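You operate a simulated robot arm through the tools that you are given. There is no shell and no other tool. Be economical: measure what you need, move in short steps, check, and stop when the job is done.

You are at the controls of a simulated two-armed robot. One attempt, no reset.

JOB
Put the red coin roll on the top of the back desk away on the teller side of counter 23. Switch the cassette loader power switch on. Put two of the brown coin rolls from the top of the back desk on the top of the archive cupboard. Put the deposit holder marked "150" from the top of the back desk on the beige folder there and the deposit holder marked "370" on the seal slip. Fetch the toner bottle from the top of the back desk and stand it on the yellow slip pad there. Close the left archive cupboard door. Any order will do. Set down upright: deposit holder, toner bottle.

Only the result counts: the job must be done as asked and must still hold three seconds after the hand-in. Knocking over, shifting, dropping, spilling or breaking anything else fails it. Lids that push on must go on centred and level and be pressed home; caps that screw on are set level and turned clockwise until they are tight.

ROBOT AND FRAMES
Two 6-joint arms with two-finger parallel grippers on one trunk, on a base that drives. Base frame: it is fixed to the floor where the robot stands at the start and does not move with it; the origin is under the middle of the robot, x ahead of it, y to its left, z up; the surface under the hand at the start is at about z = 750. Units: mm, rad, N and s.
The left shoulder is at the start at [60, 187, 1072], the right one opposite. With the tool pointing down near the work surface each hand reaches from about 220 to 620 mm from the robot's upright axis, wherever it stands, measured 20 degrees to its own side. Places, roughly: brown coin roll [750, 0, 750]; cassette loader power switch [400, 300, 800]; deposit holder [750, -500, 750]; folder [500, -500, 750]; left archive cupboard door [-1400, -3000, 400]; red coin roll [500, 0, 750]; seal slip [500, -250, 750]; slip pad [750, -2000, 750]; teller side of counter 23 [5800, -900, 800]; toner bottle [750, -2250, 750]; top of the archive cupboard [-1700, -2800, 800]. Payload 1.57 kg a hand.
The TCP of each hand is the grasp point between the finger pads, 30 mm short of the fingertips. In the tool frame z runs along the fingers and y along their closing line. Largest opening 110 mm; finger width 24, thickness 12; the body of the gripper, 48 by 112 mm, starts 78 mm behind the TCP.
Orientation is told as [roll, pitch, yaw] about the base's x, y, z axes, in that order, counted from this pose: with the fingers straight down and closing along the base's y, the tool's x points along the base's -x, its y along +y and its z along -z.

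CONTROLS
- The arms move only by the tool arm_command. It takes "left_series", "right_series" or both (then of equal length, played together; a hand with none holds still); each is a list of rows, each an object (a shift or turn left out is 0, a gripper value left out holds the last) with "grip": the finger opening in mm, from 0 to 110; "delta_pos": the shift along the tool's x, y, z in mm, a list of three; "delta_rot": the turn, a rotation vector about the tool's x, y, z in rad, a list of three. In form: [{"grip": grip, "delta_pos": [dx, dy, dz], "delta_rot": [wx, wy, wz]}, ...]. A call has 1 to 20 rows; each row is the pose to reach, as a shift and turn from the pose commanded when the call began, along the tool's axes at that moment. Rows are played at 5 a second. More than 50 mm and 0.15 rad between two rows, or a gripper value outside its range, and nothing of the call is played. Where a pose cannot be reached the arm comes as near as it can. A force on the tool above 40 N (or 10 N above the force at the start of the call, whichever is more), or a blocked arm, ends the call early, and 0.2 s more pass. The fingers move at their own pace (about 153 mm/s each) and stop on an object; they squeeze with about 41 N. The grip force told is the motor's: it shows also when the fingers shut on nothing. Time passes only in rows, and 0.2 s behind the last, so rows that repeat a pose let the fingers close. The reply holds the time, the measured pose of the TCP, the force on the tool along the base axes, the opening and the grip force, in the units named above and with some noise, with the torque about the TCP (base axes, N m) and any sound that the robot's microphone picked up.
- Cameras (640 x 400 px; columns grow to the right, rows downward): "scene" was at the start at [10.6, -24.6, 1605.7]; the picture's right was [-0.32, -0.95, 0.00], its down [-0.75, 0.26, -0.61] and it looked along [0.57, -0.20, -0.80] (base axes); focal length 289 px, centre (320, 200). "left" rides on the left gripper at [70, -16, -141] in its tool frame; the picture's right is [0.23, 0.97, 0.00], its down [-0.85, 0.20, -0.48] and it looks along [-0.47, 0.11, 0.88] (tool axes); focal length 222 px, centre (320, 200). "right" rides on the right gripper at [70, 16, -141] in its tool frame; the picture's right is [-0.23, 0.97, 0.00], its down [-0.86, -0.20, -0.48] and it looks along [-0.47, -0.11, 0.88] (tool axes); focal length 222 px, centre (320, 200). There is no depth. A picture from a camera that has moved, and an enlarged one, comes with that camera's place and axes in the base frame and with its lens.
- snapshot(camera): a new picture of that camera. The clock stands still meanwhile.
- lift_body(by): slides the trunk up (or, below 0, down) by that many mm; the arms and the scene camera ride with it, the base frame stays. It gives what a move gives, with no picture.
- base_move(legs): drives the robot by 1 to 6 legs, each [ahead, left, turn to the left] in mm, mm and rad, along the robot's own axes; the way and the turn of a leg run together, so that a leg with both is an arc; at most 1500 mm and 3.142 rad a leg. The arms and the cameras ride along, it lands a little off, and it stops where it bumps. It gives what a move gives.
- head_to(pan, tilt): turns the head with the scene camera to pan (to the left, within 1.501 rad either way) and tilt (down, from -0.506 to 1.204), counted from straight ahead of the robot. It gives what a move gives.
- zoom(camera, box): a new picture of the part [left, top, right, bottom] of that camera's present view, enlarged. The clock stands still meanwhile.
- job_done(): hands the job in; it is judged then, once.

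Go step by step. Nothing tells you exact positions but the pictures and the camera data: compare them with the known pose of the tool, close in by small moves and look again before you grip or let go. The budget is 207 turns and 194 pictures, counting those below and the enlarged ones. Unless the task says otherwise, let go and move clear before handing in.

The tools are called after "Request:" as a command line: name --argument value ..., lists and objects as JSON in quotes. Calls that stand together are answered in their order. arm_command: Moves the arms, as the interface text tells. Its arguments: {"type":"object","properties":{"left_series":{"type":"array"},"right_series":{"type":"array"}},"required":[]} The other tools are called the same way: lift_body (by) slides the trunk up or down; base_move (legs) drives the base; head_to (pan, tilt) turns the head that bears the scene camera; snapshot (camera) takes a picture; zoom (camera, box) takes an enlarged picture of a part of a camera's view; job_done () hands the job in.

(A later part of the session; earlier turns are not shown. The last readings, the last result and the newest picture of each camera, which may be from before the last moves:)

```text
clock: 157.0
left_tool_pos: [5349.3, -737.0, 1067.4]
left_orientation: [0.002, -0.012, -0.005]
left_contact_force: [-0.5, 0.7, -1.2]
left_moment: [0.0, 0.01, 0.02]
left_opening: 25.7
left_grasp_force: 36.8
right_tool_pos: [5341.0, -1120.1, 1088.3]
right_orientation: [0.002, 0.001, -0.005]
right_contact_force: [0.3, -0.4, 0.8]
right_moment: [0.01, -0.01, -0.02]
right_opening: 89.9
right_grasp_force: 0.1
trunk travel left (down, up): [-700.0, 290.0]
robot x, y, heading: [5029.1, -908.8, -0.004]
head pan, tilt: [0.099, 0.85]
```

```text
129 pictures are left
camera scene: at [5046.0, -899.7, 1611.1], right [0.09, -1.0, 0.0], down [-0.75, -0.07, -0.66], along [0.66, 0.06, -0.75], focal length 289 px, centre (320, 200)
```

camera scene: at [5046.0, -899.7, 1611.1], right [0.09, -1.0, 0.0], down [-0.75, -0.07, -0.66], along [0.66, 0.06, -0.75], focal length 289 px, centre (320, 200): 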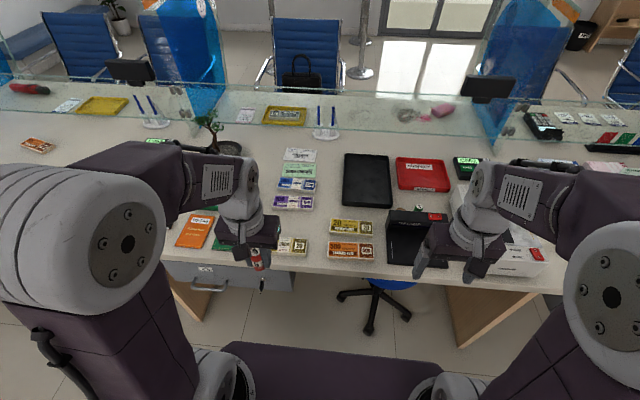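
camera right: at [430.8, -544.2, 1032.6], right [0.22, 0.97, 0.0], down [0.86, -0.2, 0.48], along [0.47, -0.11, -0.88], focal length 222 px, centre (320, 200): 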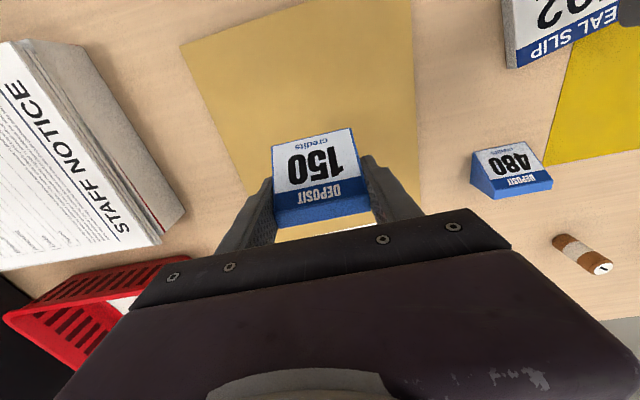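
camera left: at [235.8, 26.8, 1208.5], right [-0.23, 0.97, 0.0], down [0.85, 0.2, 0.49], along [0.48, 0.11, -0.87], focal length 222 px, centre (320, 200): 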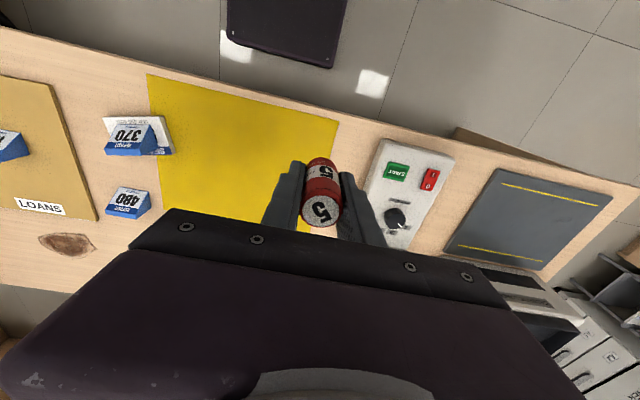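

A free patch near (5640, -812) lies between the note bundles. I advance a little and bring the left hand above it.

Request:
base_move --legs '[[120, 0, 0.004]]'

Request:
arm_command --left_series '[{"delta_pos": [-35, -15, 15]}, {"delta_pos": [-70, -30, 30]}, {"delta_pos": [-105, -45, 45]}, {"delta_pos": [-140, -60, 55]}, {"delta_pos": [-167, -74, 85]}, {"delta_pos": [-167, -74, 120]}]'

Request:
snapshot --camera "scene"

Request:
snapshot --camera "left"

```text
clock: 158.3
left_tool_pos: [5470.1, -735.5, 1068.3]
left_orientation: [0.002, -0.012, -0.003]
left_contact_force: [0.0, -0.6, -1.9]
left_moment: [0.0, 0.01, 0.0]
left_opening: 26.0
left_grasp_force: 36.9
right_tool_pos: [5463.0, -1119.7, 1088.9]
right_orientation: [0.0, 0.002, -0.002]
right_contact_force: [-0.4, -0.1, 0.0]
right_moment: [0.02, 0.0, 0.01]
right_opening: 90.0
right_grasp_force: 0.1
trunk travel left (down, up): [-700.0, 290.0]
robot x, y, heading: [5149.1, -903.4, 0.003]
head pan, tilt: [0.099, 0.85]
```

```text
clock: 159.7
left_tool_pos: [5640.8, -810.8, 950.4]
left_orientation: [0.001, -0.012, -0.001]
left_contact_force: [0.5, 0.1, -2.5]
left_moment: [0.0, 0.03, -0.03]
left_opening: 26.0
left_grasp_force: 37.0
right_tool_pos: [5464.9, -1120.7, 1088.7]
right_orientation: [0.0, 0.003, -0.001]
right_contact_force: [0.1, -0.2, -0.8]
right_moment: [0.01, 0.0, -0.02]
right_opening: 90.1
right_grasp_force: 0.1
trunk travel left (down, up): [-700.0, 290.0]
robot x, y, heading: [5153.6, -905.9, -0.004]
head pan, tilt: [0.099, 0.85]
```

```text
128 pictures are left
camera scene: at [5169.3, -899.7, 1611.0], right [0.1, -1.0, 0.0], down [-0.75, -0.07, -0.66], along [0.66, 0.06, -0.75], focal length 289 px, centre (320, 200)
```

scene: 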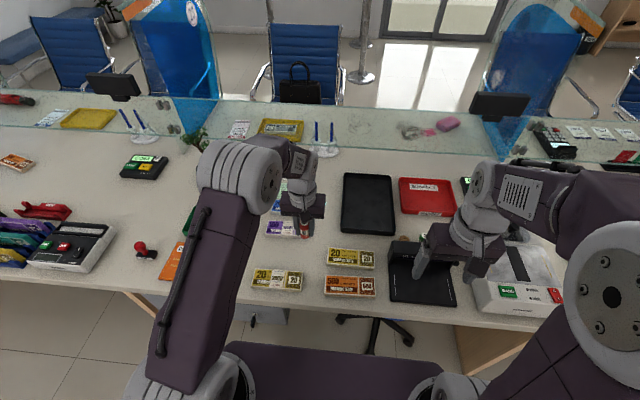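

```text
127 pictures are left
camera left: at [5569.8, -826.7, 1090.7], right [-0.22, 0.97, 0.0], down [0.85, 0.2, 0.49], along [0.48, 0.11, -0.87], focal length 222 px, centre (320, 200)
```

left: 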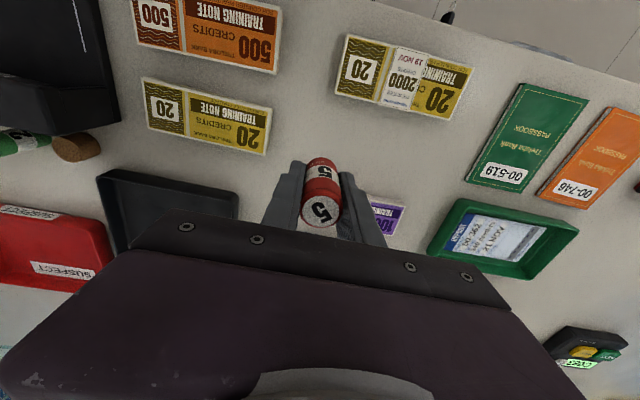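

The landing point is clear of the note bundles. I lower with guarded steps.

Request:
arm_command --left_series '[{"delta_pos": [0, 0, 40]}, {"delta_pos": [0, 0, 80]}, {"delta_pos": [0, 0, 95]}, {"delta_pos": [0, 0, 99]}, {"delta_pos": [0, 0, 103]}, {"delta_pos": [0, 0, 106]}, {"delta_pos": [0, 0, 109]}]'

Request:
zoom --camera "scene" --box '[230, 180, 390, 280]'

```text
clock: 161.3
left_tool_pos: [5641.6, -809.9, 840.7]
left_orientation: [0.003, -0.013, -0.002]
left_contact_force: [-0.2, 0.0, -1.8]
left_moment: [-0.01, -0.05, -0.01]
left_opening: 25.9
left_grasp_force: 37.1
right_tool_pos: [5465.9, -1119.9, 1087.7]
right_orientation: [-0.001, -0.001, -0.001]
right_contact_force: [-0.1, 0.6, 0.8]
right_moment: [0.0, 0.0, 0.0]
right_opening: 90.0
right_grasp_force: 0.0
trunk travel left (down, up): [-700.0, 290.0]
robot x, y, heading: [5146.2, -907.1, -0.001]
head pan, tilt: [0.099, 0.85]
```

```text
4.00 times, centred on (310, 230) of scene
camera zoom: at [5169.1, -900.1, 1611.0], right [0.1, -1.0, 0.0], down [-0.75, -0.07, -0.66], along [0.66, 0.06, -0.75], focal length 1155 px, centre (360, 80)
```

zoom: 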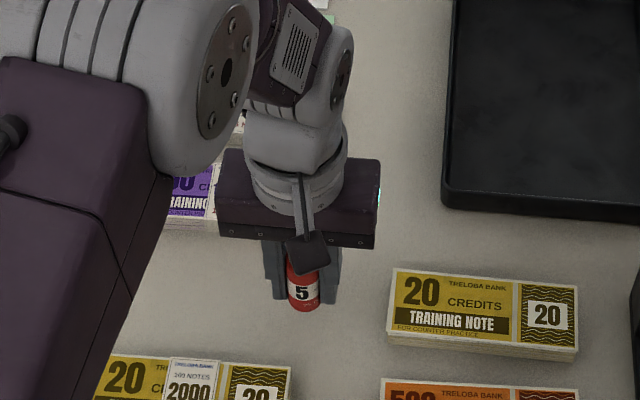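

Request:
arm_command --left_series '[{"delta_pos": [0, 0, 2]}, {"delta_pos": [0, 0, 4]}, {"delta_pos": [0, 0, 6]}, {"delta_pos": [0, 0, 7]}]'

```text
clock: 162.3
left_tool_pos: [5641.7, -810.3, 834.1]
left_orientation: [0.002, -0.014, -0.002]
left_contact_force: [-0.7, 0.0, -0.7]
left_moment: [-0.04, -0.01, 0.01]
left_opening: 25.6
left_grasp_force: 36.8
right_tool_pos: [5464.7, -1120.8, 1088.4]
right_orientation: [-0.001, 0.0, -0.001]
right_contact_force: [-0.1, 0.7, -0.7]
right_moment: [0.0, 0.0, -0.01]
right_opening: 89.8
right_grasp_force: 0.2
trunk travel left (down, up): [-700.0, 290.0]
robot x, y, heading: [5150.6, -906.6, -0.004]
head pan, tilt: [0.099, 0.85]
```

Request:
arm_command --left_series '[{"delta_pos": [0, 0, 1.5]}, {"delta_pos": [0, 0, 3]}, {"delta_pos": [0, 0, 4.5]}]'

```text
clock: 163.1
left_tool_pos: [5641.9, -810.0, 828.4]
left_orientation: [0.004, -0.012, -0.003]
left_contact_force: [0.6, -0.5, -3.1]
left_moment: [0.01, -0.02, 0.01]
left_opening: 25.5
left_grasp_force: 36.7
right_tool_pos: [5465.7, -1121.2, 1088.7]
right_orientation: [0.0, 0.0, -0.002]
right_contact_force: [0.5, -0.3, 0.3]
right_moment: [0.0, -0.03, 0.0]
right_opening: 89.9
right_grasp_force: 0.1
trunk travel left (down, up): [-700.0, 290.0]
robot x, y, heading: [5154.0, -909.2, 0.001]
head pan, tilt: [0.099, 0.85]
```

Request:
arm_command --left_series '[{"delta_pos": [0, 0, 2]}, {"delta_pos": [0, 0, 4]}, {"delta_pos": [0, 0, 6]}, {"delta_pos": [0, 0, 8]}, {"delta_pos": [0, 0, 10]}]'

Request:
zoom --camera "scene" --box '[270, 210, 350, 260]'

Request:
zoom --camera "left" --box '[240, 80, 400, 240]'

```text
clock: 164.3
left_tool_pos: [5642.8, -811.0, 819.0]
left_orientation: [0.004, -0.011, -0.002]
left_contact_force: [0.5, -0.1, -2.2]
left_moment: [-0.01, 0.0, -0.01]
left_opening: 25.8
left_grasp_force: 37.0
right_tool_pos: [5464.5, -1120.2, 1088.3]
right_orientation: [0.0, 0.0, -0.001]
right_contact_force: [1.6, 0.1, 1.0]
right_moment: [0.02, 0.0, -0.01]
right_opening: 90.3
right_grasp_force: 0.1
trunk travel left (down, up): [-700.0, 290.0]
robot x, y, heading: [5150.0, -905.5, -0.001]
head pan, tilt: [0.099, 0.85]
```

```text
8.00 times, centred on (310, 235) of scene
camera zoom: at [5168.9, -900.1, 1611.0], right [0.1, -1.0, 0.0], down [-0.75, -0.07, -0.66], along [0.66, 0.06, -0.75], focal length 2311 px, centre (400, -80)
```

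zoom: 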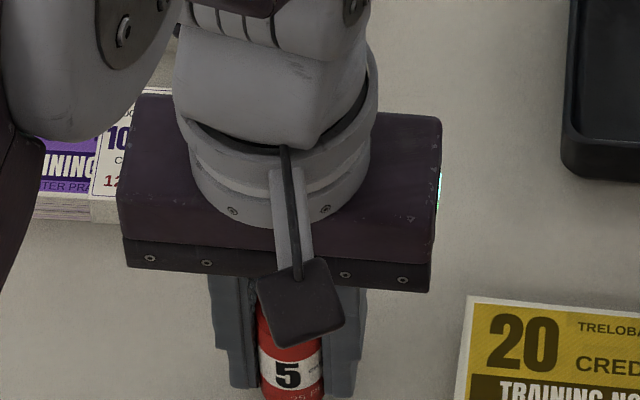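

```text
2.50 times, centred on (320, 160) of left
camera zoom: at [5570.1, -827.3, 959.4], right [-0.22, 0.97, 0.0], down [0.85, 0.2, 0.49], along [0.48, 0.11, -0.87], focal length 555 px, centre (320, 300)
```

zoom: 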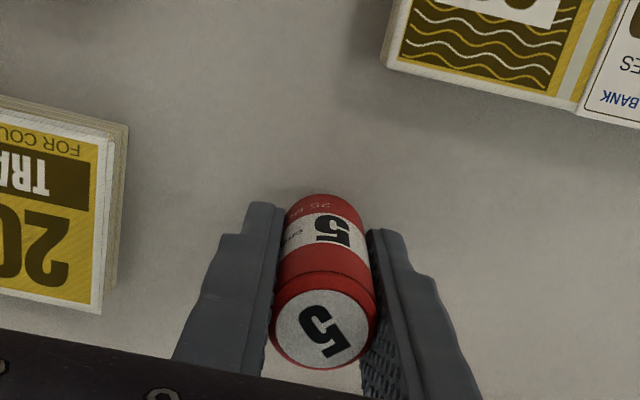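

Request:
arm_command --left_series '[{"delta_pos": [0, 0, 2]}, {"delta_pos": [0, 0, 4]}, {"delta_pos": [0, 0, 6]}, {"delta_pos": [0, 0, 8]}, {"delta_pos": [0, 0, 10]}, {"delta_pos": [0, 0, 12]}, {"delta_pos": [0, 0, 14]}, {"delta_pos": [0, 0, 15]}]'

```text
clock: 165.8
left_tool_pos: [5640.7, -810.1, 809.8]
left_orientation: [0.001, -0.02, -0.002]
left_contact_force: [-8.3, -0.4, 21.4]
left_moment: [-0.15, 0.32, -0.02]
left_opening: 26.0
left_grasp_force: 36.6
right_tool_pos: [5460.7, -1120.6, 1089.4]
right_orientation: [-0.001, -0.005, 0.0]
right_contact_force: [0.4, 0.5, 0.0]
right_moment: [0.03, 0.0, -0.01]
right_opening: 90.0
right_grasp_force: 0.2
trunk travel left (down, up): [-700.0, 290.0]
robot x, y, heading: [5151.3, -907.5, -0.004]
head pan, tilt: [0.099, 0.85]
stopped in row 7 (left hand): the force on the tool passed its limit at 51 N (the readings are from after the stop); the commanded pose is now the measured one
```

Contact reached. I ease up, open, and lift away.

Request:
arm_command --left_series '[{"delta_pos": [0, 0, -1]}, {"delta_pos": [0, 0, -1], "grip": 30}, {"delta_pos": [0, 0, -1], "grip": 40}, {"delta_pos": [0, 0, -1], "grip": 56}, {"delta_pos": [0, 0, -1]}, {"delta_pos": [0, 0, -30]}, {"delta_pos": [0, 0, -75]}, {"delta_pos": [0, 0, -120]}, {"delta_pos": [40, 0, -150]}, {"delta_pos": [80, 0, -180]}, {"delta_pos": [120, 0, -210]}, {"delta_pos": [150, 0, -240]}, {"delta_pos": [180, 0, -270]}]'

Request:
snapshot --camera "scene"

```text
clock: 168.6
left_tool_pos: [5459.0, -810.7, 1074.1]
left_orientation: [0.003, -0.019, -0.001]
left_contact_force: [-1.2, -1.4, -0.5]
left_moment: [0.03, -0.03, 0.02]
left_opening: 56.1
left_grasp_force: 0.0
right_tool_pos: [5464.8, -1119.7, 1089.5]
right_orientation: [0.0, -0.001, -0.001]
right_contact_force: [0.1, -0.2, -0.8]
right_moment: [0.05, -0.02, 0.0]
right_opening: 89.9
right_grasp_force: 0.0
trunk travel left (down, up): [-700.0, 290.0]
robot x, y, heading: [5151.8, -908.3, -0.002]
head pan, tilt: [0.099, 0.85]
```

```text
123 pictures are left
camera scene: at [5166.1, -899.9, 1611.0], right [0.1, -1.0, 0.0], down [-0.75, -0.07, -0.66], along [0.66, 0.06, -0.75], focal length 289 px, centre (320, 200)
```

scene: 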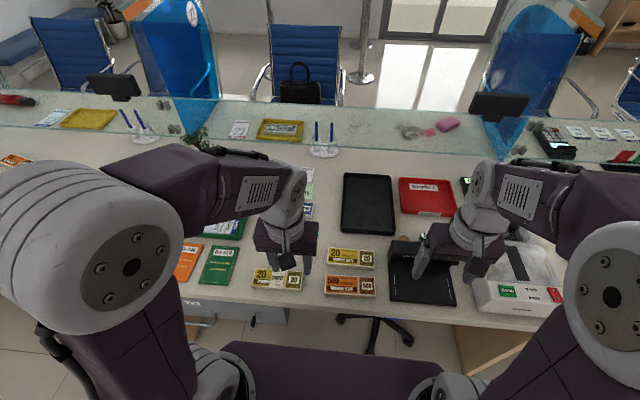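

Request:
snapshot --camera "left"

```text
122 pictures are left
camera left: at [5386.1, -827.2, 1213.6], right [-0.22, 0.97, 0.0], down [0.85, 0.2, 0.49], along [0.48, 0.11, -0.87], focal length 222 px, centre (320, 200)
```

left: 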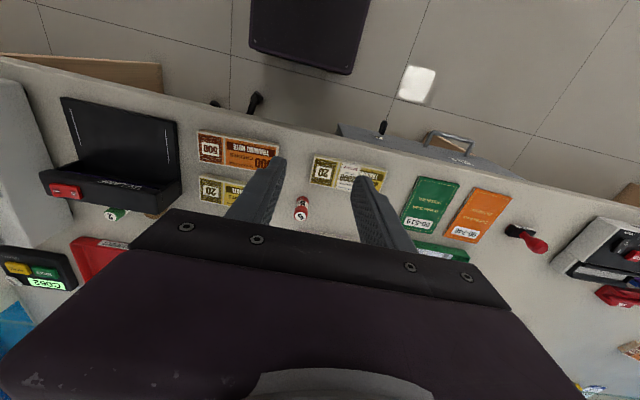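

The red roll stands on counter 23. I tuck the left hand and drive back, round the right end of the second desk, towards the toner bottle.

Request:
arm_command --left_series '[{"delta_pos": [15, 35, -10]}, {"delta_pos": [15, 70, -20]}]'

Request:
base_move --legs '[[-1350, 0, 0], [0, 0, 3.14], [0, 1300, 0]]'

Request:
head_to --pan 0.4 --tilt 0.4

Request:
snapshot --camera "scene"

```text
clock: 169.2
left_tool_pos: [5446.2, -740.5, 1094.0]
left_orientation: [0.002, -0.018, -0.003]
left_contact_force: [-1.0, 0.2, 0.1]
left_moment: [0.02, 0.0, -0.03]
left_opening: 55.9
left_grasp_force: 0.1
right_tool_pos: [5463.1, -1119.8, 1089.0]
right_orientation: [-0.001, 0.0, -0.002]
right_contact_force: [-0.4, 0.4, -0.1]
right_moment: [-0.01, 0.0, 0.01]
right_opening: 90.1
right_grasp_force: 0.1
trunk travel left (down, up): [-700.0, 290.0]
robot x, y, heading: [5148.7, -907.0, 0.001]
head pan, tilt: [0.099, 0.85]
```

```text
clock: 189.8
left_tool_pos: [3546.4, -2404.1, 1094.9]
left_orientation: [0.002, -0.017, -3.094]
left_contact_force: [-0.2, -0.7, 0.3]
left_moment: [0.01, 0.03, 0.02]
left_opening: 55.9
left_grasp_force: 0.0
right_tool_pos: [3508.3, -2026.9, 1088.8]
right_orientation: [0.002, -0.002, -3.093]
right_contact_force: [-0.1, 0.4, -0.2]
right_moment: [0.04, -0.01, 0.02]
right_opening: 90.1
right_grasp_force: 0.1
trunk travel left (down, up): [-700.0, 290.0]
robot x, y, heading: [3832.6, -2225.0, -3.094]
head pan, tilt: [0.099, 0.85]
```

```text
clock: 190.7
left_tool_pos: [3545.4, -2404.7, 1093.6]
left_orientation: [0.002, -0.019, -3.094]
left_contact_force: [0.2, 0.3, 0.3]
left_moment: [0.02, 0.01, 0.01]
left_opening: 56.2
left_grasp_force: 0.1
right_tool_pos: [3508.6, -2027.5, 1088.8]
right_orientation: [-0.001, 0.0, -3.093]
right_contact_force: [0.0, 0.3, -0.1]
right_moment: [0.03, -0.01, 0.06]
right_opening: 89.8
right_grasp_force: 0.0
trunk travel left (down, up): [-700.0, 290.0]
robot x, y, heading: [3834.2, -2224.6, -3.093]
head pan, tilt: [0.4, 0.4]
```

```text
121 pictures are left
camera scene: at [3809.5, -2261.6, 1650.1], right [-0.43, 0.9, 0.0], down [0.35, 0.17, -0.92], along [-0.83, -0.4, -0.39], focal length 289 px, centre (320, 200)
```

scene: 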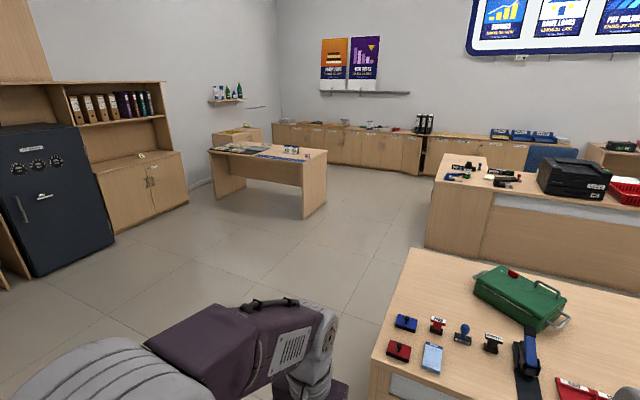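

Request:
base_move --legs '[[0, 0, -0.048], [0, 780, 0], [1500, 0, 0], [800, 0, 0], [0, -860, 0]]'

Request:
head_to --pan 0.0 --tilt 0.8

Request:
snapshot --camera "scene"

```text
clock: 210.4
left_tool_pos: [1232.4, -2293.7, 1094.2]
left_orientation: [0.003, -0.016, 3.114]
left_contact_force: [-1.0, 0.1, 0.5]
left_moment: [-0.02, 0.02, 0.01]
left_opening: 56.1
left_grasp_force: 0.1
right_tool_pos: [1225.3, -1914.7, 1088.8]
right_orientation: [0.001, -0.001, 3.113]
right_contact_force: [-0.3, 0.6, -0.2]
right_moment: [-0.01, 0.0, -0.02]
right_opening: 89.8
right_grasp_force: 0.1
trunk travel left (down, up): [-700.0, 290.0]
robot x, y, heading: [1533.1, -2137.8, 3.108]
head pan, tilt: [0.4, 0.4]
```

```text
clock: 211.3
left_tool_pos: [1233.4, -2293.3, 1094.2]
left_orientation: [0.001, -0.019, 3.113]
left_contact_force: [-0.4, -0.1, -0.5]
left_moment: [-0.02, 0.03, 0.0]
left_opening: 55.9
left_grasp_force: 0.2
right_tool_pos: [1224.9, -1914.8, 1087.8]
right_orientation: [0.001, 0.0, 3.114]
right_contact_force: [0.4, -0.6, 0.4]
right_moment: [-0.02, -0.01, -0.02]
right_opening: 89.7
right_grasp_force: 0.0
trunk travel left (down, up): [-700.0, 290.0]
robot x, y, heading: [1534.3, -2133.1, 3.114]
head pan, tilt: [0.0, 0.799]
```

```text
120 pictures are left
camera scene: at [1512.6, -2134.8, 1615.1], right [0.03, 1.0, 0.0], down [0.72, -0.02, -0.7], along [-0.7, 0.02, -0.72], focal length 289 px, centre (320, 200)
```

scene: 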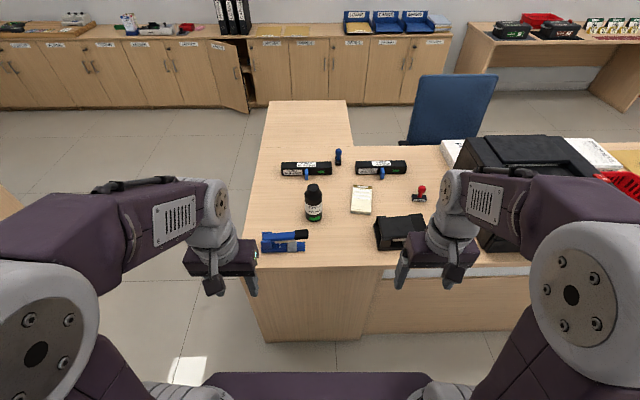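

Request:
zoom --camera "scene" --box '[250, 140, 450, 265]'

Request:
zoom --camera "scene" --box '[150, 0, 470, 130]'

```text
3.20 times, centred on (350, 202) of scene
camera zoom: at [1512.6, -2134.8, 1615.1], right [0.03, 1.0, 0.0], down [0.72, -0.02, -0.7], along [-0.7, 0.02, -0.72], focal length 924 px, centre (224, 192)
```

zoom: 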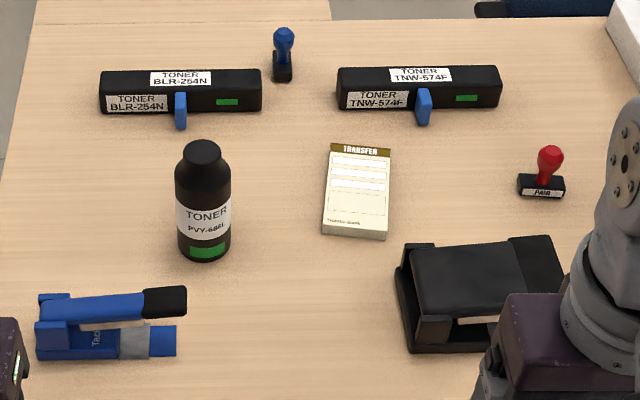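

```text
2.00 times, centred on (310, 65) of scene
camera zoom: at [1512.6, -2134.8, 1615.1], right [0.03, 1.0, 0.0], down [0.72, -0.02, -0.7], along [-0.7, 0.02, -0.72], focal length 578 px, centre (340, 470)
```

zoom: 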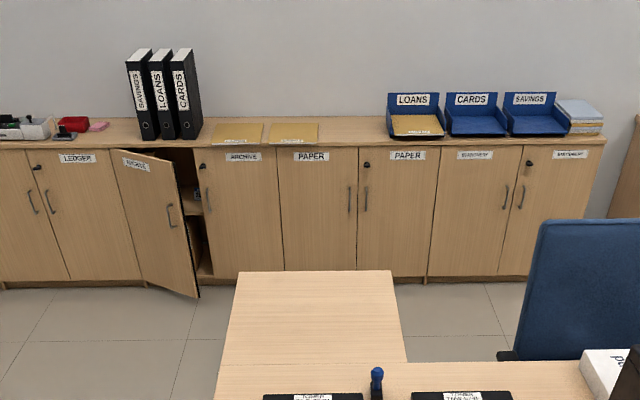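

The toner bottle is at about (770,-2138) and the slip pad at about (675,-1941). I advance to the desk.

Request:
base_move --legs '[[250, 0, 0.028]]'

Request:
snapshot --camera "scene"

Request:
snapshot --camera "right"

```text
clock: 213.1
left_tool_pos: [989.4, -2294.8, 1094.6]
left_orientation: [0.002, -0.018, 3.134]
left_contact_force: [0.3, 0.5, -0.3]
left_moment: [-0.01, 0.01, -0.01]
left_opening: 56.0
left_grasp_force: 0.0
right_tool_pos: [974.6, -1916.7, 1088.4]
right_orientation: [0.002, 0.002, 3.134]
right_contact_force: [0.1, -0.4, -0.4]
right_moment: [0.01, 0.0, 0.01]
right_opening: 90.1
right_grasp_force: 0.0
trunk travel left (down, up): [-700.0, 290.0]
robot x, y, heading: [1283.2, -2133.2, 3.132]
head pan, tilt: [0.0, 0.799]
```

```text
117 pictures are left
camera scene: at [1267.3, -2130.8, 1615.1], right [0.01, 1.0, 0.0], down [0.72, 0.0, -0.7], along [-0.7, 0.0, -0.72], focal length 289 px, centre (320, 200)
```

scene: 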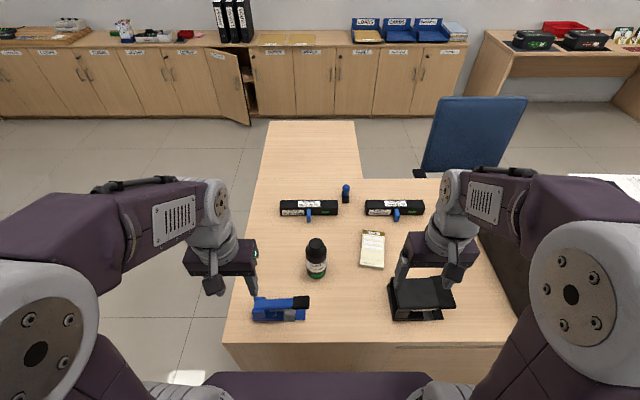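

```text
116 pictures are left
camera right: at [1044.2, -1933.0, 1229.9], right [-0.23, -0.97, 0.0], down [-0.85, 0.21, 0.48], along [-0.47, 0.11, -0.88], focal length 222 px, centre (320, 200)
```

right: 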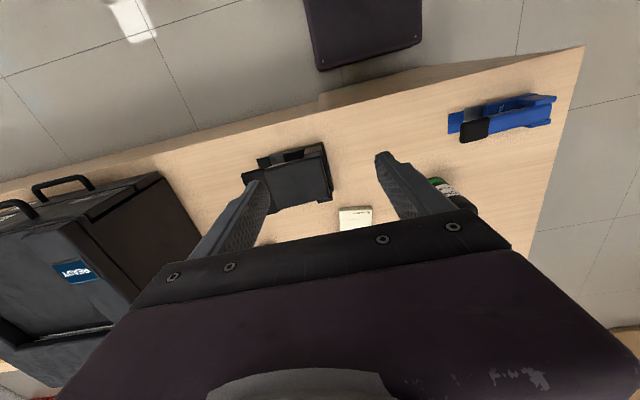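

Request:
arm_command --left_series '[{"delta_pos": [0, 15, 0]}, {"delta_pos": [0, 30, 0]}, {"delta_pos": [0, 45, 0]}, {"delta_pos": [0, 60, 0]}, {"delta_pos": [0, 75, 0]}, {"delta_pos": [0, 90, 0]}, {"delta_pos": [0, 100, 0]}, {"delta_pos": [0, 100, 0]}]' --right_series '[{"delta_pos": [-25, 28, 0], "grip": 105}, {"delta_pos": [-50, 55, 0]}, {"delta_pos": [-75, 83, 0]}, {"delta_pos": [-100, 110, 10]}, {"delta_pos": [-126, 138, 25]}, {"delta_pos": [-151, 165, 40]}, {"delta_pos": [-176, 193, 60]}, {"delta_pos": [-202, 220, 80]}]'

Request:
snapshot --camera "right"

Request:
snapshot --camera "scene"

```text
clock: 214.9
left_tool_pos: [987.2, -2395.6, 1094.4]
left_orientation: [0.0, -0.015, 3.135]
left_contact_force: [-0.1, -0.4, 0.6]
left_moment: [0.05, -0.03, -0.01]
left_opening: 56.0
left_grasp_force: 0.0
right_tool_pos: [768.1, -2133.0, 1005.4]
right_orientation: [-0.004, 0.001, 3.134]
right_contact_force: [0.2, -0.4, 0.5]
right_moment: [0.01, 0.0, -0.03]
right_opening: 105.0
right_grasp_force: 0.0
trunk travel left (down, up): [-700.0, 290.0]
robot x, y, heading: [1288.4, -2131.6, 3.133]
head pan, tilt: [0.0, 0.799]
```

```text
115 pictures are left
camera right: at [836.9, -2149.3, 1145.7], right [-0.23, -0.97, 0.0], down [-0.85, 0.2, 0.48], along [-0.46, 0.11, -0.88], focal length 222 px, centre (320, 200)
```

right: 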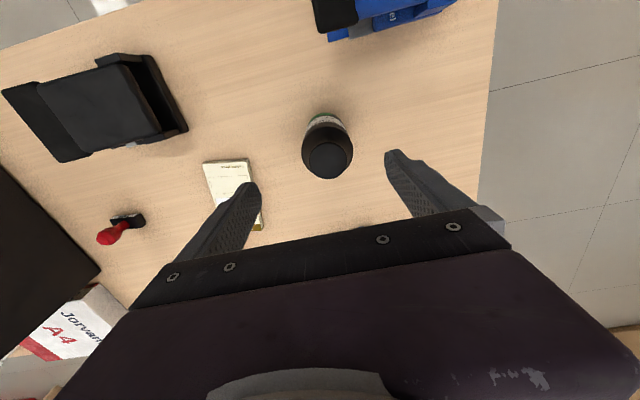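

```text
114 pictures are left
camera scene: at [1263.9, -2131.8, 1615.0], right [0.01, 1.0, 0.0], down [0.72, 0.0, -0.7], along [-0.7, 0.01, -0.72], focal length 289 px, centre (320, 200)
```

scene: 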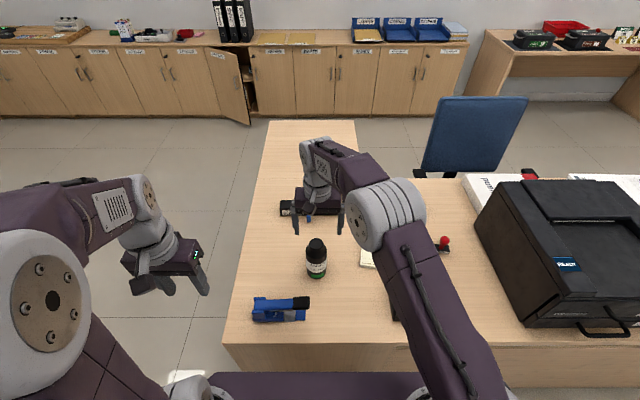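

Request:
arm_command --right_series '[{"delta_pos": [0, 6, 40]}, {"delta_pos": [0, 6, 80]}, {"delta_pos": [0, 6, 110]}]'

Request:
snapshot --camera "right"

Request:
zoom --camera "scene" --box '[260, 180, 380, 290]'

```text
clock: 215.7
left_tool_pos: [987.9, -2393.9, 1094.8]
left_orientation: [0.001, -0.017, 3.134]
left_contact_force: [0.4, 0.5, -1.3]
left_moment: [-0.01, -0.04, 0.03]
left_opening: 55.9
left_grasp_force: 0.0
right_tool_pos: [768.2, -2139.6, 896.9]
right_orientation: [0.0, 0.001, 3.135]
right_contact_force: [0.8, -0.4, 0.0]
right_moment: [-0.04, -0.04, -0.01]
right_opening: 105.3
right_grasp_force: 0.1
trunk travel left (down, up): [-700.0, 290.0]
robot x, y, heading: [1284.3, -2129.2, 3.132]
head pan, tilt: [0.0, 0.799]
```

```text
113 pictures are left
camera right: at [838.4, -2156.7, 1036.9], right [-0.23, -0.97, 0.0], down [-0.85, 0.21, 0.48], along [-0.46, 0.11, -0.88], focal length 222 px, centre (320, 200)
```

right: 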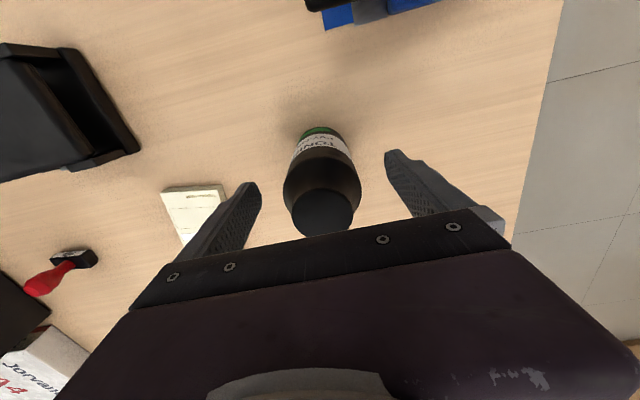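

```text
3.64 times, centred on (320, 235) of scene
camera zoom: at [1266.2, -2130.7, 1615.1], right [0.01, 1.0, 0.0], down [0.72, -0.01, -0.7], along [-0.7, 0.0, -0.72], focal length 1050 px, centre (320, 73)
```

zoom: 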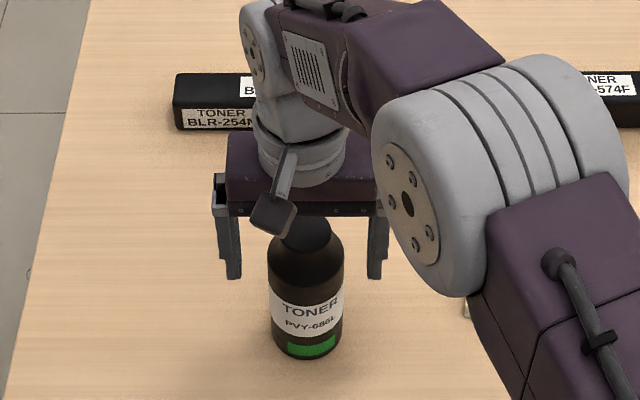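

Request:
arm_command --right_series '[{"delta_pos": [2, 0, 20]}, {"delta_pos": [2, 0, 32]}, {"delta_pos": [2, 0, 40]}, {"delta_pos": [2, 0, 40], "grip": 80}, {"delta_pos": [2, 0, 40], "grip": 50}, {"delta_pos": [2, 0, 40], "grip": 50}, {"delta_pos": [2, 0, 40], "grip": 50}]'

Request:
zoom --camera "scene" --box '[260, 180, 380, 290]'

```text
clock: 217.3
left_tool_pos: [988.1, -2394.7, 1094.1]
left_orientation: [0.0, -0.018, 3.136]
left_contact_force: [0.7, 0.2, 0.4]
left_moment: [0.02, 0.0, 0.02]
left_opening: 55.9
left_grasp_force: 0.1
right_tool_pos: [773.7, -2141.4, 857.2]
right_orientation: [0.0, -0.001, 3.134]
right_contact_force: [0.6, 0.6, 0.2]
right_moment: [0.03, 0.01, -0.01]
right_opening: 63.6
right_grasp_force: 40.7
trunk travel left (down, up): [-700.0, 290.0]
robot x, y, heading: [1288.4, -2129.1, 3.134]
head pan, tilt: [0.0, 0.799]
```

```text
3.64 times, centred on (320, 235) of scene
camera zoom: at [1266.1, -2130.7, 1615.0], right [0.01, 1.0, 0.0], down [0.72, -0.01, -0.7], along [-0.7, 0.0, -0.72], focal length 1050 px, centre (320, 73)
```

zoom: 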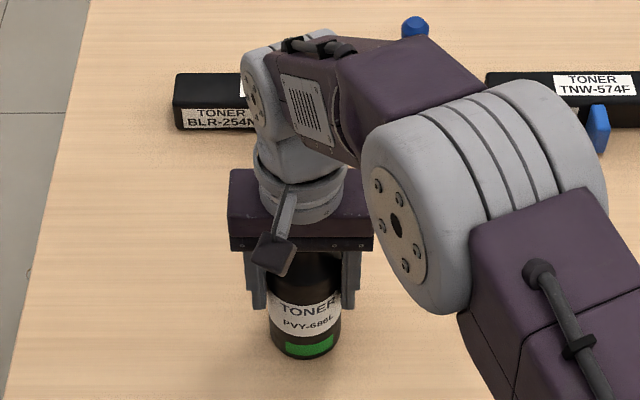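

Bottle gripped. I lift and carry it over the pad.

Request:
arm_command --right_series '[{"delta_pos": [0, 0, -20]}, {"delta_pos": [0, 0, -55]}, {"delta_pos": [-14, -40, -65]}, {"delta_pos": [-28, -80, -65]}, {"delta_pos": [-43, -120, -65]}, {"delta_pos": [-58, -160, -65]}, {"delta_pos": [-72, -199, -65]}, {"delta_pos": [-72, -199, -65]}]'

Request:
snapshot --camera "right"

Request:
zoom --camera "scene" --box '[310, 190, 430, 290]'

```text
clock: 219.1
left_tool_pos: [988.5, -2396.5, 1094.2]
left_orientation: [-0.001, -0.017, 3.135]
left_contact_force: [0.1, -1.4, 0.0]
left_moment: [-0.01, 0.0, -0.01]
left_opening: 56.2
left_grasp_force: 0.0
right_tool_pos: [702.6, -1944.1, 925.9]
right_orientation: [-0.001, 0.0, 3.135]
right_contact_force: [0.5, -0.6, -3.3]
right_moment: [0.01, -0.05, 0.02]
right_opening: 63.5
right_grasp_force: 41.0
trunk travel left (down, up): [-700.0, 290.0]
robot x, y, heading: [1287.3, -2128.0, 3.138]
head pan, tilt: [0.0, 0.799]
```

```text
110 pictures are left
camera right: at [770.9, -1960.4, 1067.0], right [-0.23, -0.97, 0.0], down [-0.85, 0.2, 0.48], along [-0.46, 0.11, -0.88], focal length 222 px, centre (320, 200)
```

right: 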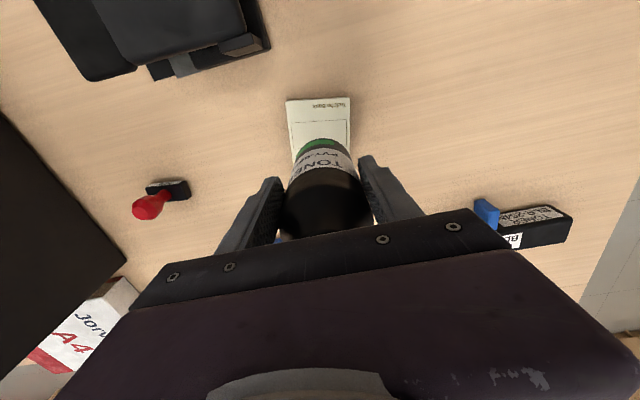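

```text
4.00 times, centred on (370, 240) of scene
camera zoom: at [1266.0, -2131.8, 1615.0], right [0.01, 1.0, 0.0], down [0.72, 0.0, -0.7], along [-0.7, 0.01, -0.72], focal length 1155 px, centre (120, 40)
```

zoom: 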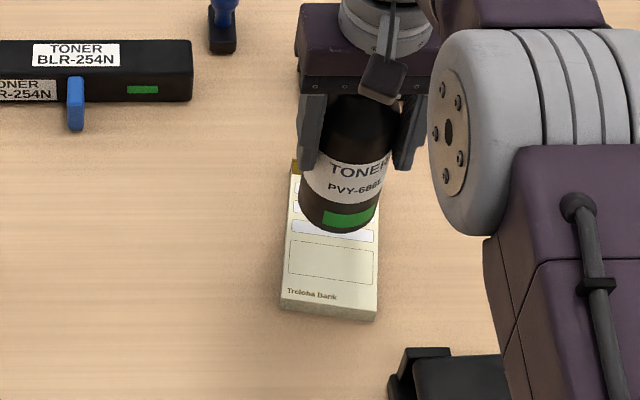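

The bottle is centred over the pad's width. I lower it with care.

Request:
arm_command --right_series '[{"delta_pos": [0, 0, 25]}, {"delta_pos": [0, 0, 40]}, {"delta_pos": [0, 0, 44]}, {"delta_pos": [0, 0, 46]}, {"delta_pos": [0, 0, 48]}, {"delta_pos": [0, 0, 49]}]'

Request:
zoom --camera "scene" --box '[310, 190, 430, 290]'

```text
clock: 220.5
left_tool_pos: [988.5, -2394.1, 1095.2]
left_orientation: [0.001, -0.017, 3.135]
left_contact_force: [0.2, 0.1, 0.1]
left_moment: [0.01, -0.01, 0.01]
left_opening: 56.0
left_grasp_force: 0.0
right_tool_pos: [700.7, -1942.2, 874.8]
right_orientation: [0.001, 0.001, 3.134]
right_contact_force: [-0.5, -0.4, 0.3]
right_moment: [-0.01, 0.01, 0.04]
right_opening: 63.3
right_grasp_force: 40.7
trunk travel left (down, up): [-700.0, 290.0]
robot x, y, heading: [1284.7, -2128.9, 3.13]
head pan, tilt: [0.0, 0.799]
```

```text
4.00 times, centred on (370, 240) of scene
camera zoom: at [1266.2, -2130.7, 1615.1], right [0.01, 1.0, 0.0], down [0.72, -0.01, -0.7], along [-0.7, 0.0, -0.72], focal length 1155 px, centre (120, 40)
```

zoom: 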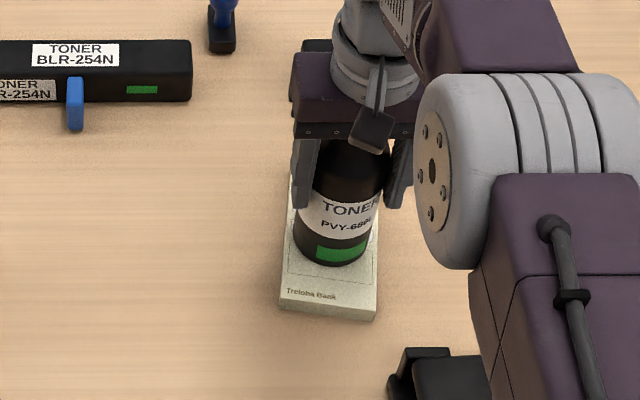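

Request:
arm_command --right_series '[{"delta_pos": [0, 0, 0.5]}, {"delta_pos": [0, 0, 1]}, {"delta_pos": [0, 0, 1.5]}, {"delta_pos": [0, 0, 1.5]}]'

```text
clock: 221.5
left_tool_pos: [989.1, -2394.0, 1095.5]
left_orientation: [0.001, -0.018, 3.134]
left_contact_force: [0.6, -0.4, -0.4]
left_moment: [-0.03, -0.01, -0.03]
left_opening: 56.1
left_grasp_force: 0.0
right_tool_pos: [700.7, -1942.1, 874.3]
right_orientation: [-0.002, -0.006, 3.135]
right_contact_force: [-5.1, 4.8, 15.6]
right_moment: [0.24, 0.52, -0.05]
right_opening: 63.2
right_grasp_force: 41.0
trunk travel left (down, up): [-700.0, 290.0]
robot x, y, heading: [1282.0, -2130.9, 3.134]
head pan, tilt: [0.0, 0.799]
```

Request:
arm_command --right_series '[{"delta_pos": [0, 0, -0.8]}, {"delta_pos": [0, 0, -0.8], "grip": 66}, {"delta_pos": [0, 0, -0.8], "grip": 74}, {"delta_pos": [0, 0, -0.8], "grip": 90}, {"delta_pos": [0, 0, -0.8], "grip": 104}, {"delta_pos": [0, 0, -30]}, {"delta_pos": [0, 0, -75]}, {"delta_pos": [0, 0, -120]}, {"delta_pos": [0, 0, -160]}, {"delta_pos": [40, 0, -180]}, {"delta_pos": [80, 0, -200]}, {"delta_pos": [120, 0, -215]}, {"delta_pos": [160, 0, -220]}, {"delta_pos": [200, 0, -225]}, {"delta_pos": [240, -20, -225]}, {"delta_pos": [270, -50, -225]}]' --left_series '[{"delta_pos": [0, 0, 0]}, {"delta_pos": [0, 0, 0]}, {"delta_pos": [0, 0, 0]}, {"delta_pos": [0, 0, 0]}, {"delta_pos": [0, 0, 0]}, {"delta_pos": [0, 0, 0]}, {"delta_pos": [0, 0, 0]}, {"delta_pos": [0, 0, 0]}, {"delta_pos": [0, 0, 0]}, {"delta_pos": [0, -20, 0]}, {"delta_pos": [0, -40, 0]}, {"delta_pos": [0, -60, 0]}, {"delta_pos": [0, -80, 0]}, {"delta_pos": [0, -80, 0]}, {"delta_pos": [0, -80, 0]}, {"delta_pos": [0, -80, 0]}]'

Request:
zoom --camera "scene" --box '[240, 180, 440, 300]'

```text
clock: 224.9
left_tool_pos: [991.5, -2314.2, 1093.5]
left_orientation: [0.0, -0.019, 3.134]
left_contact_force: [-0.1, -0.2, -0.6]
left_moment: [0.01, 0.03, 0.02]
left_opening: 55.9
left_grasp_force: 0.0
right_tool_pos: [972.0, -1894.2, 1098.9]
right_orientation: [0.0, -0.002, 3.135]
right_contact_force: [0.2, 0.1, -0.3]
right_moment: [-0.04, 0.0, 0.02]
right_opening: 104.1
right_grasp_force: 0.0
trunk travel left (down, up): [-700.0, 290.0]
robot x, y, heading: [1288.5, -2128.7, 3.136]
head pan, tilt: [0.0, 0.799]
```

```text
3.20 times, centred on (340, 240) of scene
camera zoom: at [1267.8, -2129.4, 1615.1], right [0.01, 1.0, 0.0], down [0.72, -0.01, -0.7], along [-0.7, 0.0, -0.72], focal length 924 px, centre (256, 72)
```

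zoom: 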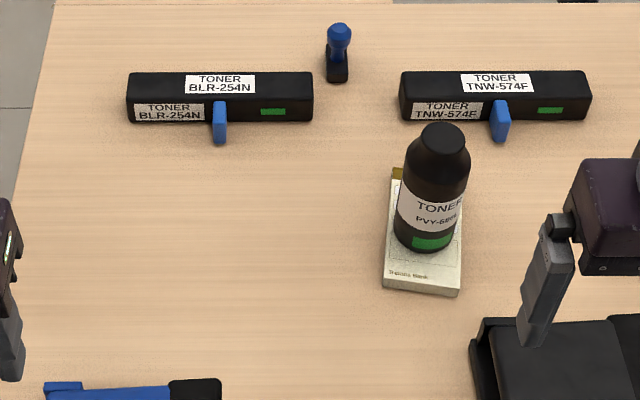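

Bottle done. Next I drive along the far side to the brown rolls.

Request:
base_move --legs '[[-150, 0, 0.005], [0, -1500, 0], [0, -320, 0]]'

Request:
head_to --pan 0.0 --tilt 0.95

```text
clock: 235.0
left_tool_pos: [1156.1, -499.4, 1093.4]
left_orientation: [-0.001, -0.019, 3.135]
left_contact_force: [-0.1, 0.0, -0.4]
left_moment: [-0.04, 0.0, 0.01]
left_opening: 55.9
left_grasp_force: 0.1
right_tool_pos: [1136.9, -77.3, 1098.6]
right_orientation: [-0.001, 0.001, 3.135]
right_contact_force: [-0.1, 0.1, 0.0]
right_moment: [0.01, 0.05, 0.04]
right_opening: 103.9
right_grasp_force: 0.0
trunk travel left (down, up): [-700.0, 290.0]
robot x, y, heading: [1452.9, -310.2, 3.138]
head pan, tilt: [0.0, 0.799]
```

```text
clock: 235.7
left_tool_pos: [1155.5, -496.8, 1093.3]
left_orientation: [0.002, -0.017, 3.135]
left_contact_force: [-1.7, -0.1, -0.8]
left_moment: [0.02, -0.03, 0.0]
left_opening: 56.1
left_grasp_force: 0.0
right_tool_pos: [1137.4, -77.1, 1098.3]
right_orientation: [0.0, 0.0, 3.135]
right_contact_force: [0.5, -0.3, 0.1]
right_moment: [-0.02, 0.01, 0.01]
right_opening: 104.1
right_grasp_force: 0.0
trunk travel left (down, up): [-700.0, 290.0]
robot x, y, heading: [1455.2, -317.3, 3.133]
head pan, tilt: [0.0, 0.949]
```

Request:
base_move --legs '[[172, 0, 0.007]]'

Request:
snapshot --camera "scene"

Request:
zoom --camera "scene" --box '[240, 180, 440, 300]'

```text
clock: 237.2
left_tool_pos: [983.9, -499.3, 1093.6]
left_orientation: [0.001, -0.018, 3.14]
left_contact_force: [1.1, -0.8, -0.4]
left_moment: [0.01, 0.02, 0.0]
left_opening: 56.3
left_grasp_force: 0.0
right_tool_pos: [962.7, -78.4, 1098.5]
right_orientation: [0.001, 0.0, 3.141]
right_contact_force: [1.0, 0.9, -0.5]
right_moment: [0.02, -0.04, 0.02]
right_opening: 104.1
right_grasp_force: 0.1
trunk travel left (down, up): [-700.0, 290.0]
robot x, y, heading: [1280.3, -311.9, 3.141]
head pan, tilt: [0.0, 0.949]
```

```text
106 pictures are left
camera scene: at [1267.3, -312.6, 1603.5], right [0.0, 1.0, 0.0], down [0.81, 0.0, -0.58], along [-0.58, 0.0, -0.81], focal length 289 px, centre (320, 200)
```

scene: 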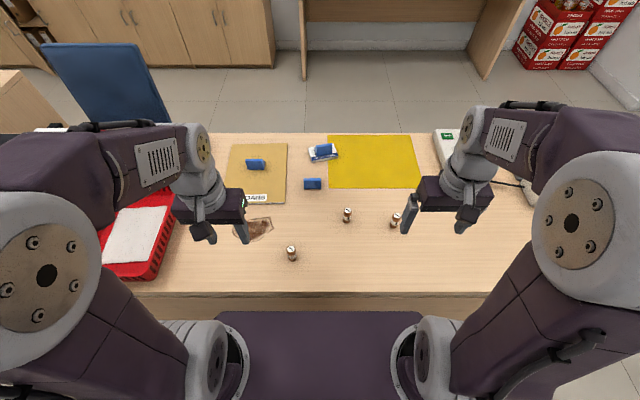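

```text
3.20 times, centred on (340, 240) of scene
camera zoom: at [1267.3, -312.6, 1603.5], right [0.0, 1.0, 0.0], down [0.81, 0.0, -0.58], along [-0.58, 0.0, -0.81], focal length 924 px, centre (256, 72)
```

zoom: 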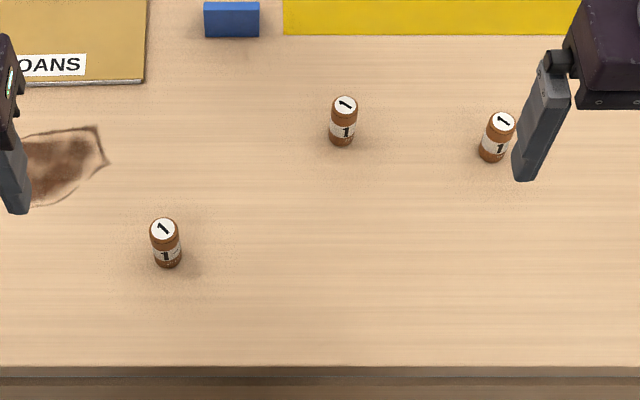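

I bring both hands above the two brown rolls at about (880,-400) and (742,-220).

Request:
arm_command --left_series '[{"delta_pos": [-13, -12, 24], "grip": 70}, {"delta_pos": [-26, -25, 48]}, {"delta_pos": [-39, -37, 71]}, {"delta_pos": [-52, -50, 95]}, {"delta_pos": [-65, -62, 119]}, {"delta_pos": [-78, -74, 143]}, {"delta_pos": [-91, -87, 166]}, {"delta_pos": [-104, -99, 190]}, {"delta_pos": [-104, -99, 190]}]' --right_series '[{"delta_pos": [-28, 18, 25], "grip": 70}, {"delta_pos": [-55, 35, 50]}, {"delta_pos": [-83, 53, 74]}, {"delta_pos": [-110, 71, 99]}, {"delta_pos": [-138, 89, 124]}, {"delta_pos": [-166, 106, 149]}, {"delta_pos": [-193, 124, 173]}, {"delta_pos": [-221, 142, 198]}, {"delta_pos": [-221, 142, 198]}]'

Request:
snapshot --camera "left"

Request:
snapshot --camera "right"

```text
clock: 239.2
left_tool_pos: [875.9, -401.1, 905.7]
left_orientation: [0.002, -0.019, 3.139]
left_contact_force: [-0.6, 0.1, 0.6]
left_moment: [0.07, 0.02, -0.01]
left_opening: 70.1
left_grasp_force: 0.1
right_tool_pos: [741.8, -220.3, 899.4]
right_orientation: [0.0, -0.002, 3.14]
right_contact_force: [0.9, 0.0, -0.2]
right_moment: [-0.03, 0.04, -0.02]
right_opening: 70.0
right_grasp_force: 0.0
trunk travel left (down, up): [-700.0, 290.0]
robot x, y, heading: [1277.2, -309.3, 3.138]
head pan, tilt: [0.0, 0.949]
```

```text
104 pictures are left
camera left: at [948.3, -385.5, 1045.7], right [0.23, -0.97, 0.0], down [-0.85, -0.2, 0.49], along [-0.48, -0.11, -0.87], focal length 222 px, centre (320, 200)
```

left: 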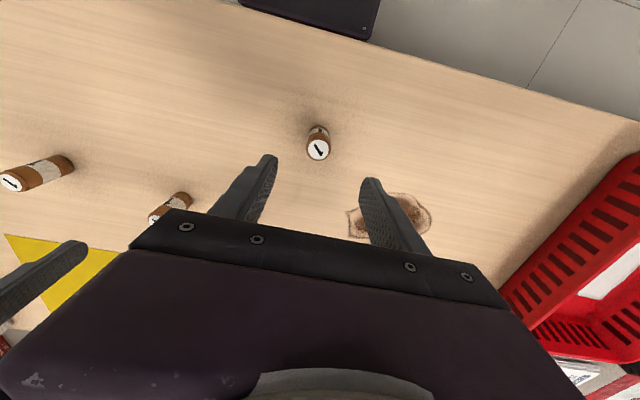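

```text
103 pictures are left
camera right: at [811.0, -236.7, 1040.0], right [-0.23, -0.97, 0.0], down [-0.85, 0.2, 0.48], along [-0.47, 0.11, -0.88], focal length 222 px, centre (320, 200)
```

right: 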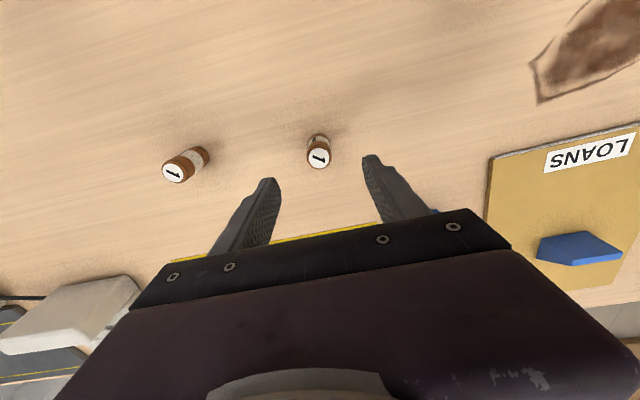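

Request:
arm_command --left_series '[{"delta_pos": [3, -2, 40]}, {"delta_pos": [3, -2, 80]}, {"delta_pos": [3, -2, 110]}, {"delta_pos": [3, -2, 120]}, {"delta_pos": [3, -2, 120]}, {"delta_pos": [3, -2, 120], "grip": 45}, {"delta_pos": [3, -2, 120], "grip": 15}, {"delta_pos": [3, -2, 120], "grip": 15}, {"delta_pos": [3, -2, 120], "grip": 15}]' --right_series '[{"delta_pos": [-2, -2, 40]}, {"delta_pos": [-2, -2, 80]}, {"delta_pos": [-2, -2, 105]}, {"delta_pos": [-2, -2, 114]}, {"delta_pos": [-2, -2, 114]}, {"delta_pos": [-2, -2, 114], "grip": 45}, {"delta_pos": [-2, -2, 114], "grip": 15}, {"delta_pos": [-2, -2, 114], "grip": 15}, {"delta_pos": [-2, -2, 114], "grip": 15}]'

Request:
snapshot --camera "left"

Request:
snapshot --camera "right"

```text
clock: 241.2
left_tool_pos: [873.3, -399.2, 786.1]
left_orientation: [0.002, -0.017, 3.14]
left_contact_force: [-0.3, -0.2, -0.7]
left_moment: [-0.03, 0.01, -0.01]
left_opening: 25.6
left_grasp_force: 36.8
right_tool_pos: [738.2, -216.7, 787.2]
right_orientation: [0.0, -0.001, 3.138]
right_contact_force: [0.7, 0.1, -0.4]
right_moment: [0.04, 0.03, 0.01]
right_opening: 25.6
right_grasp_force: 37.2
trunk travel left (down, up): [-700.0, 290.0]
robot x, y, heading: [1274.2, -309.5, 3.138]
head pan, tilt: [0.0, 0.949]
```

```text
102 pictures are left
camera left: at [946.7, -382.5, 926.3], right [0.23, -0.97, 0.0], down [-0.85, -0.2, 0.49], along [-0.48, -0.11, -0.87], focal length 222 px, centre (320, 200)
```

left: 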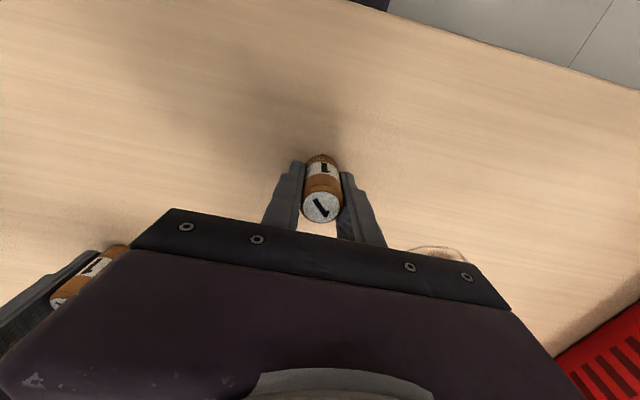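

```text
101 pictures are left
camera right: at [807.8, -233.5, 927.7], right [-0.23, -0.97, 0.0], down [-0.85, 0.2, 0.48], along [-0.47, 0.11, -0.88], focal length 222 px, centre (320, 200)
```

right: 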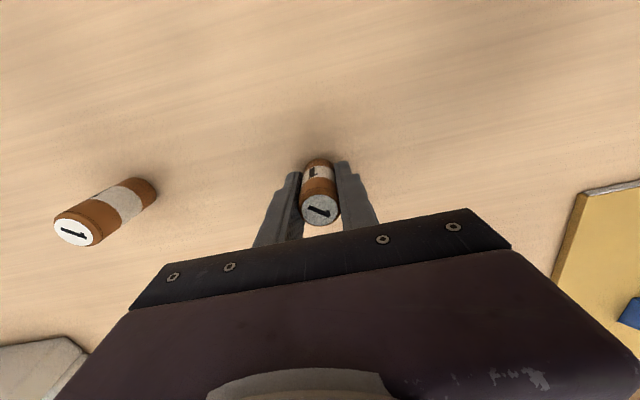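

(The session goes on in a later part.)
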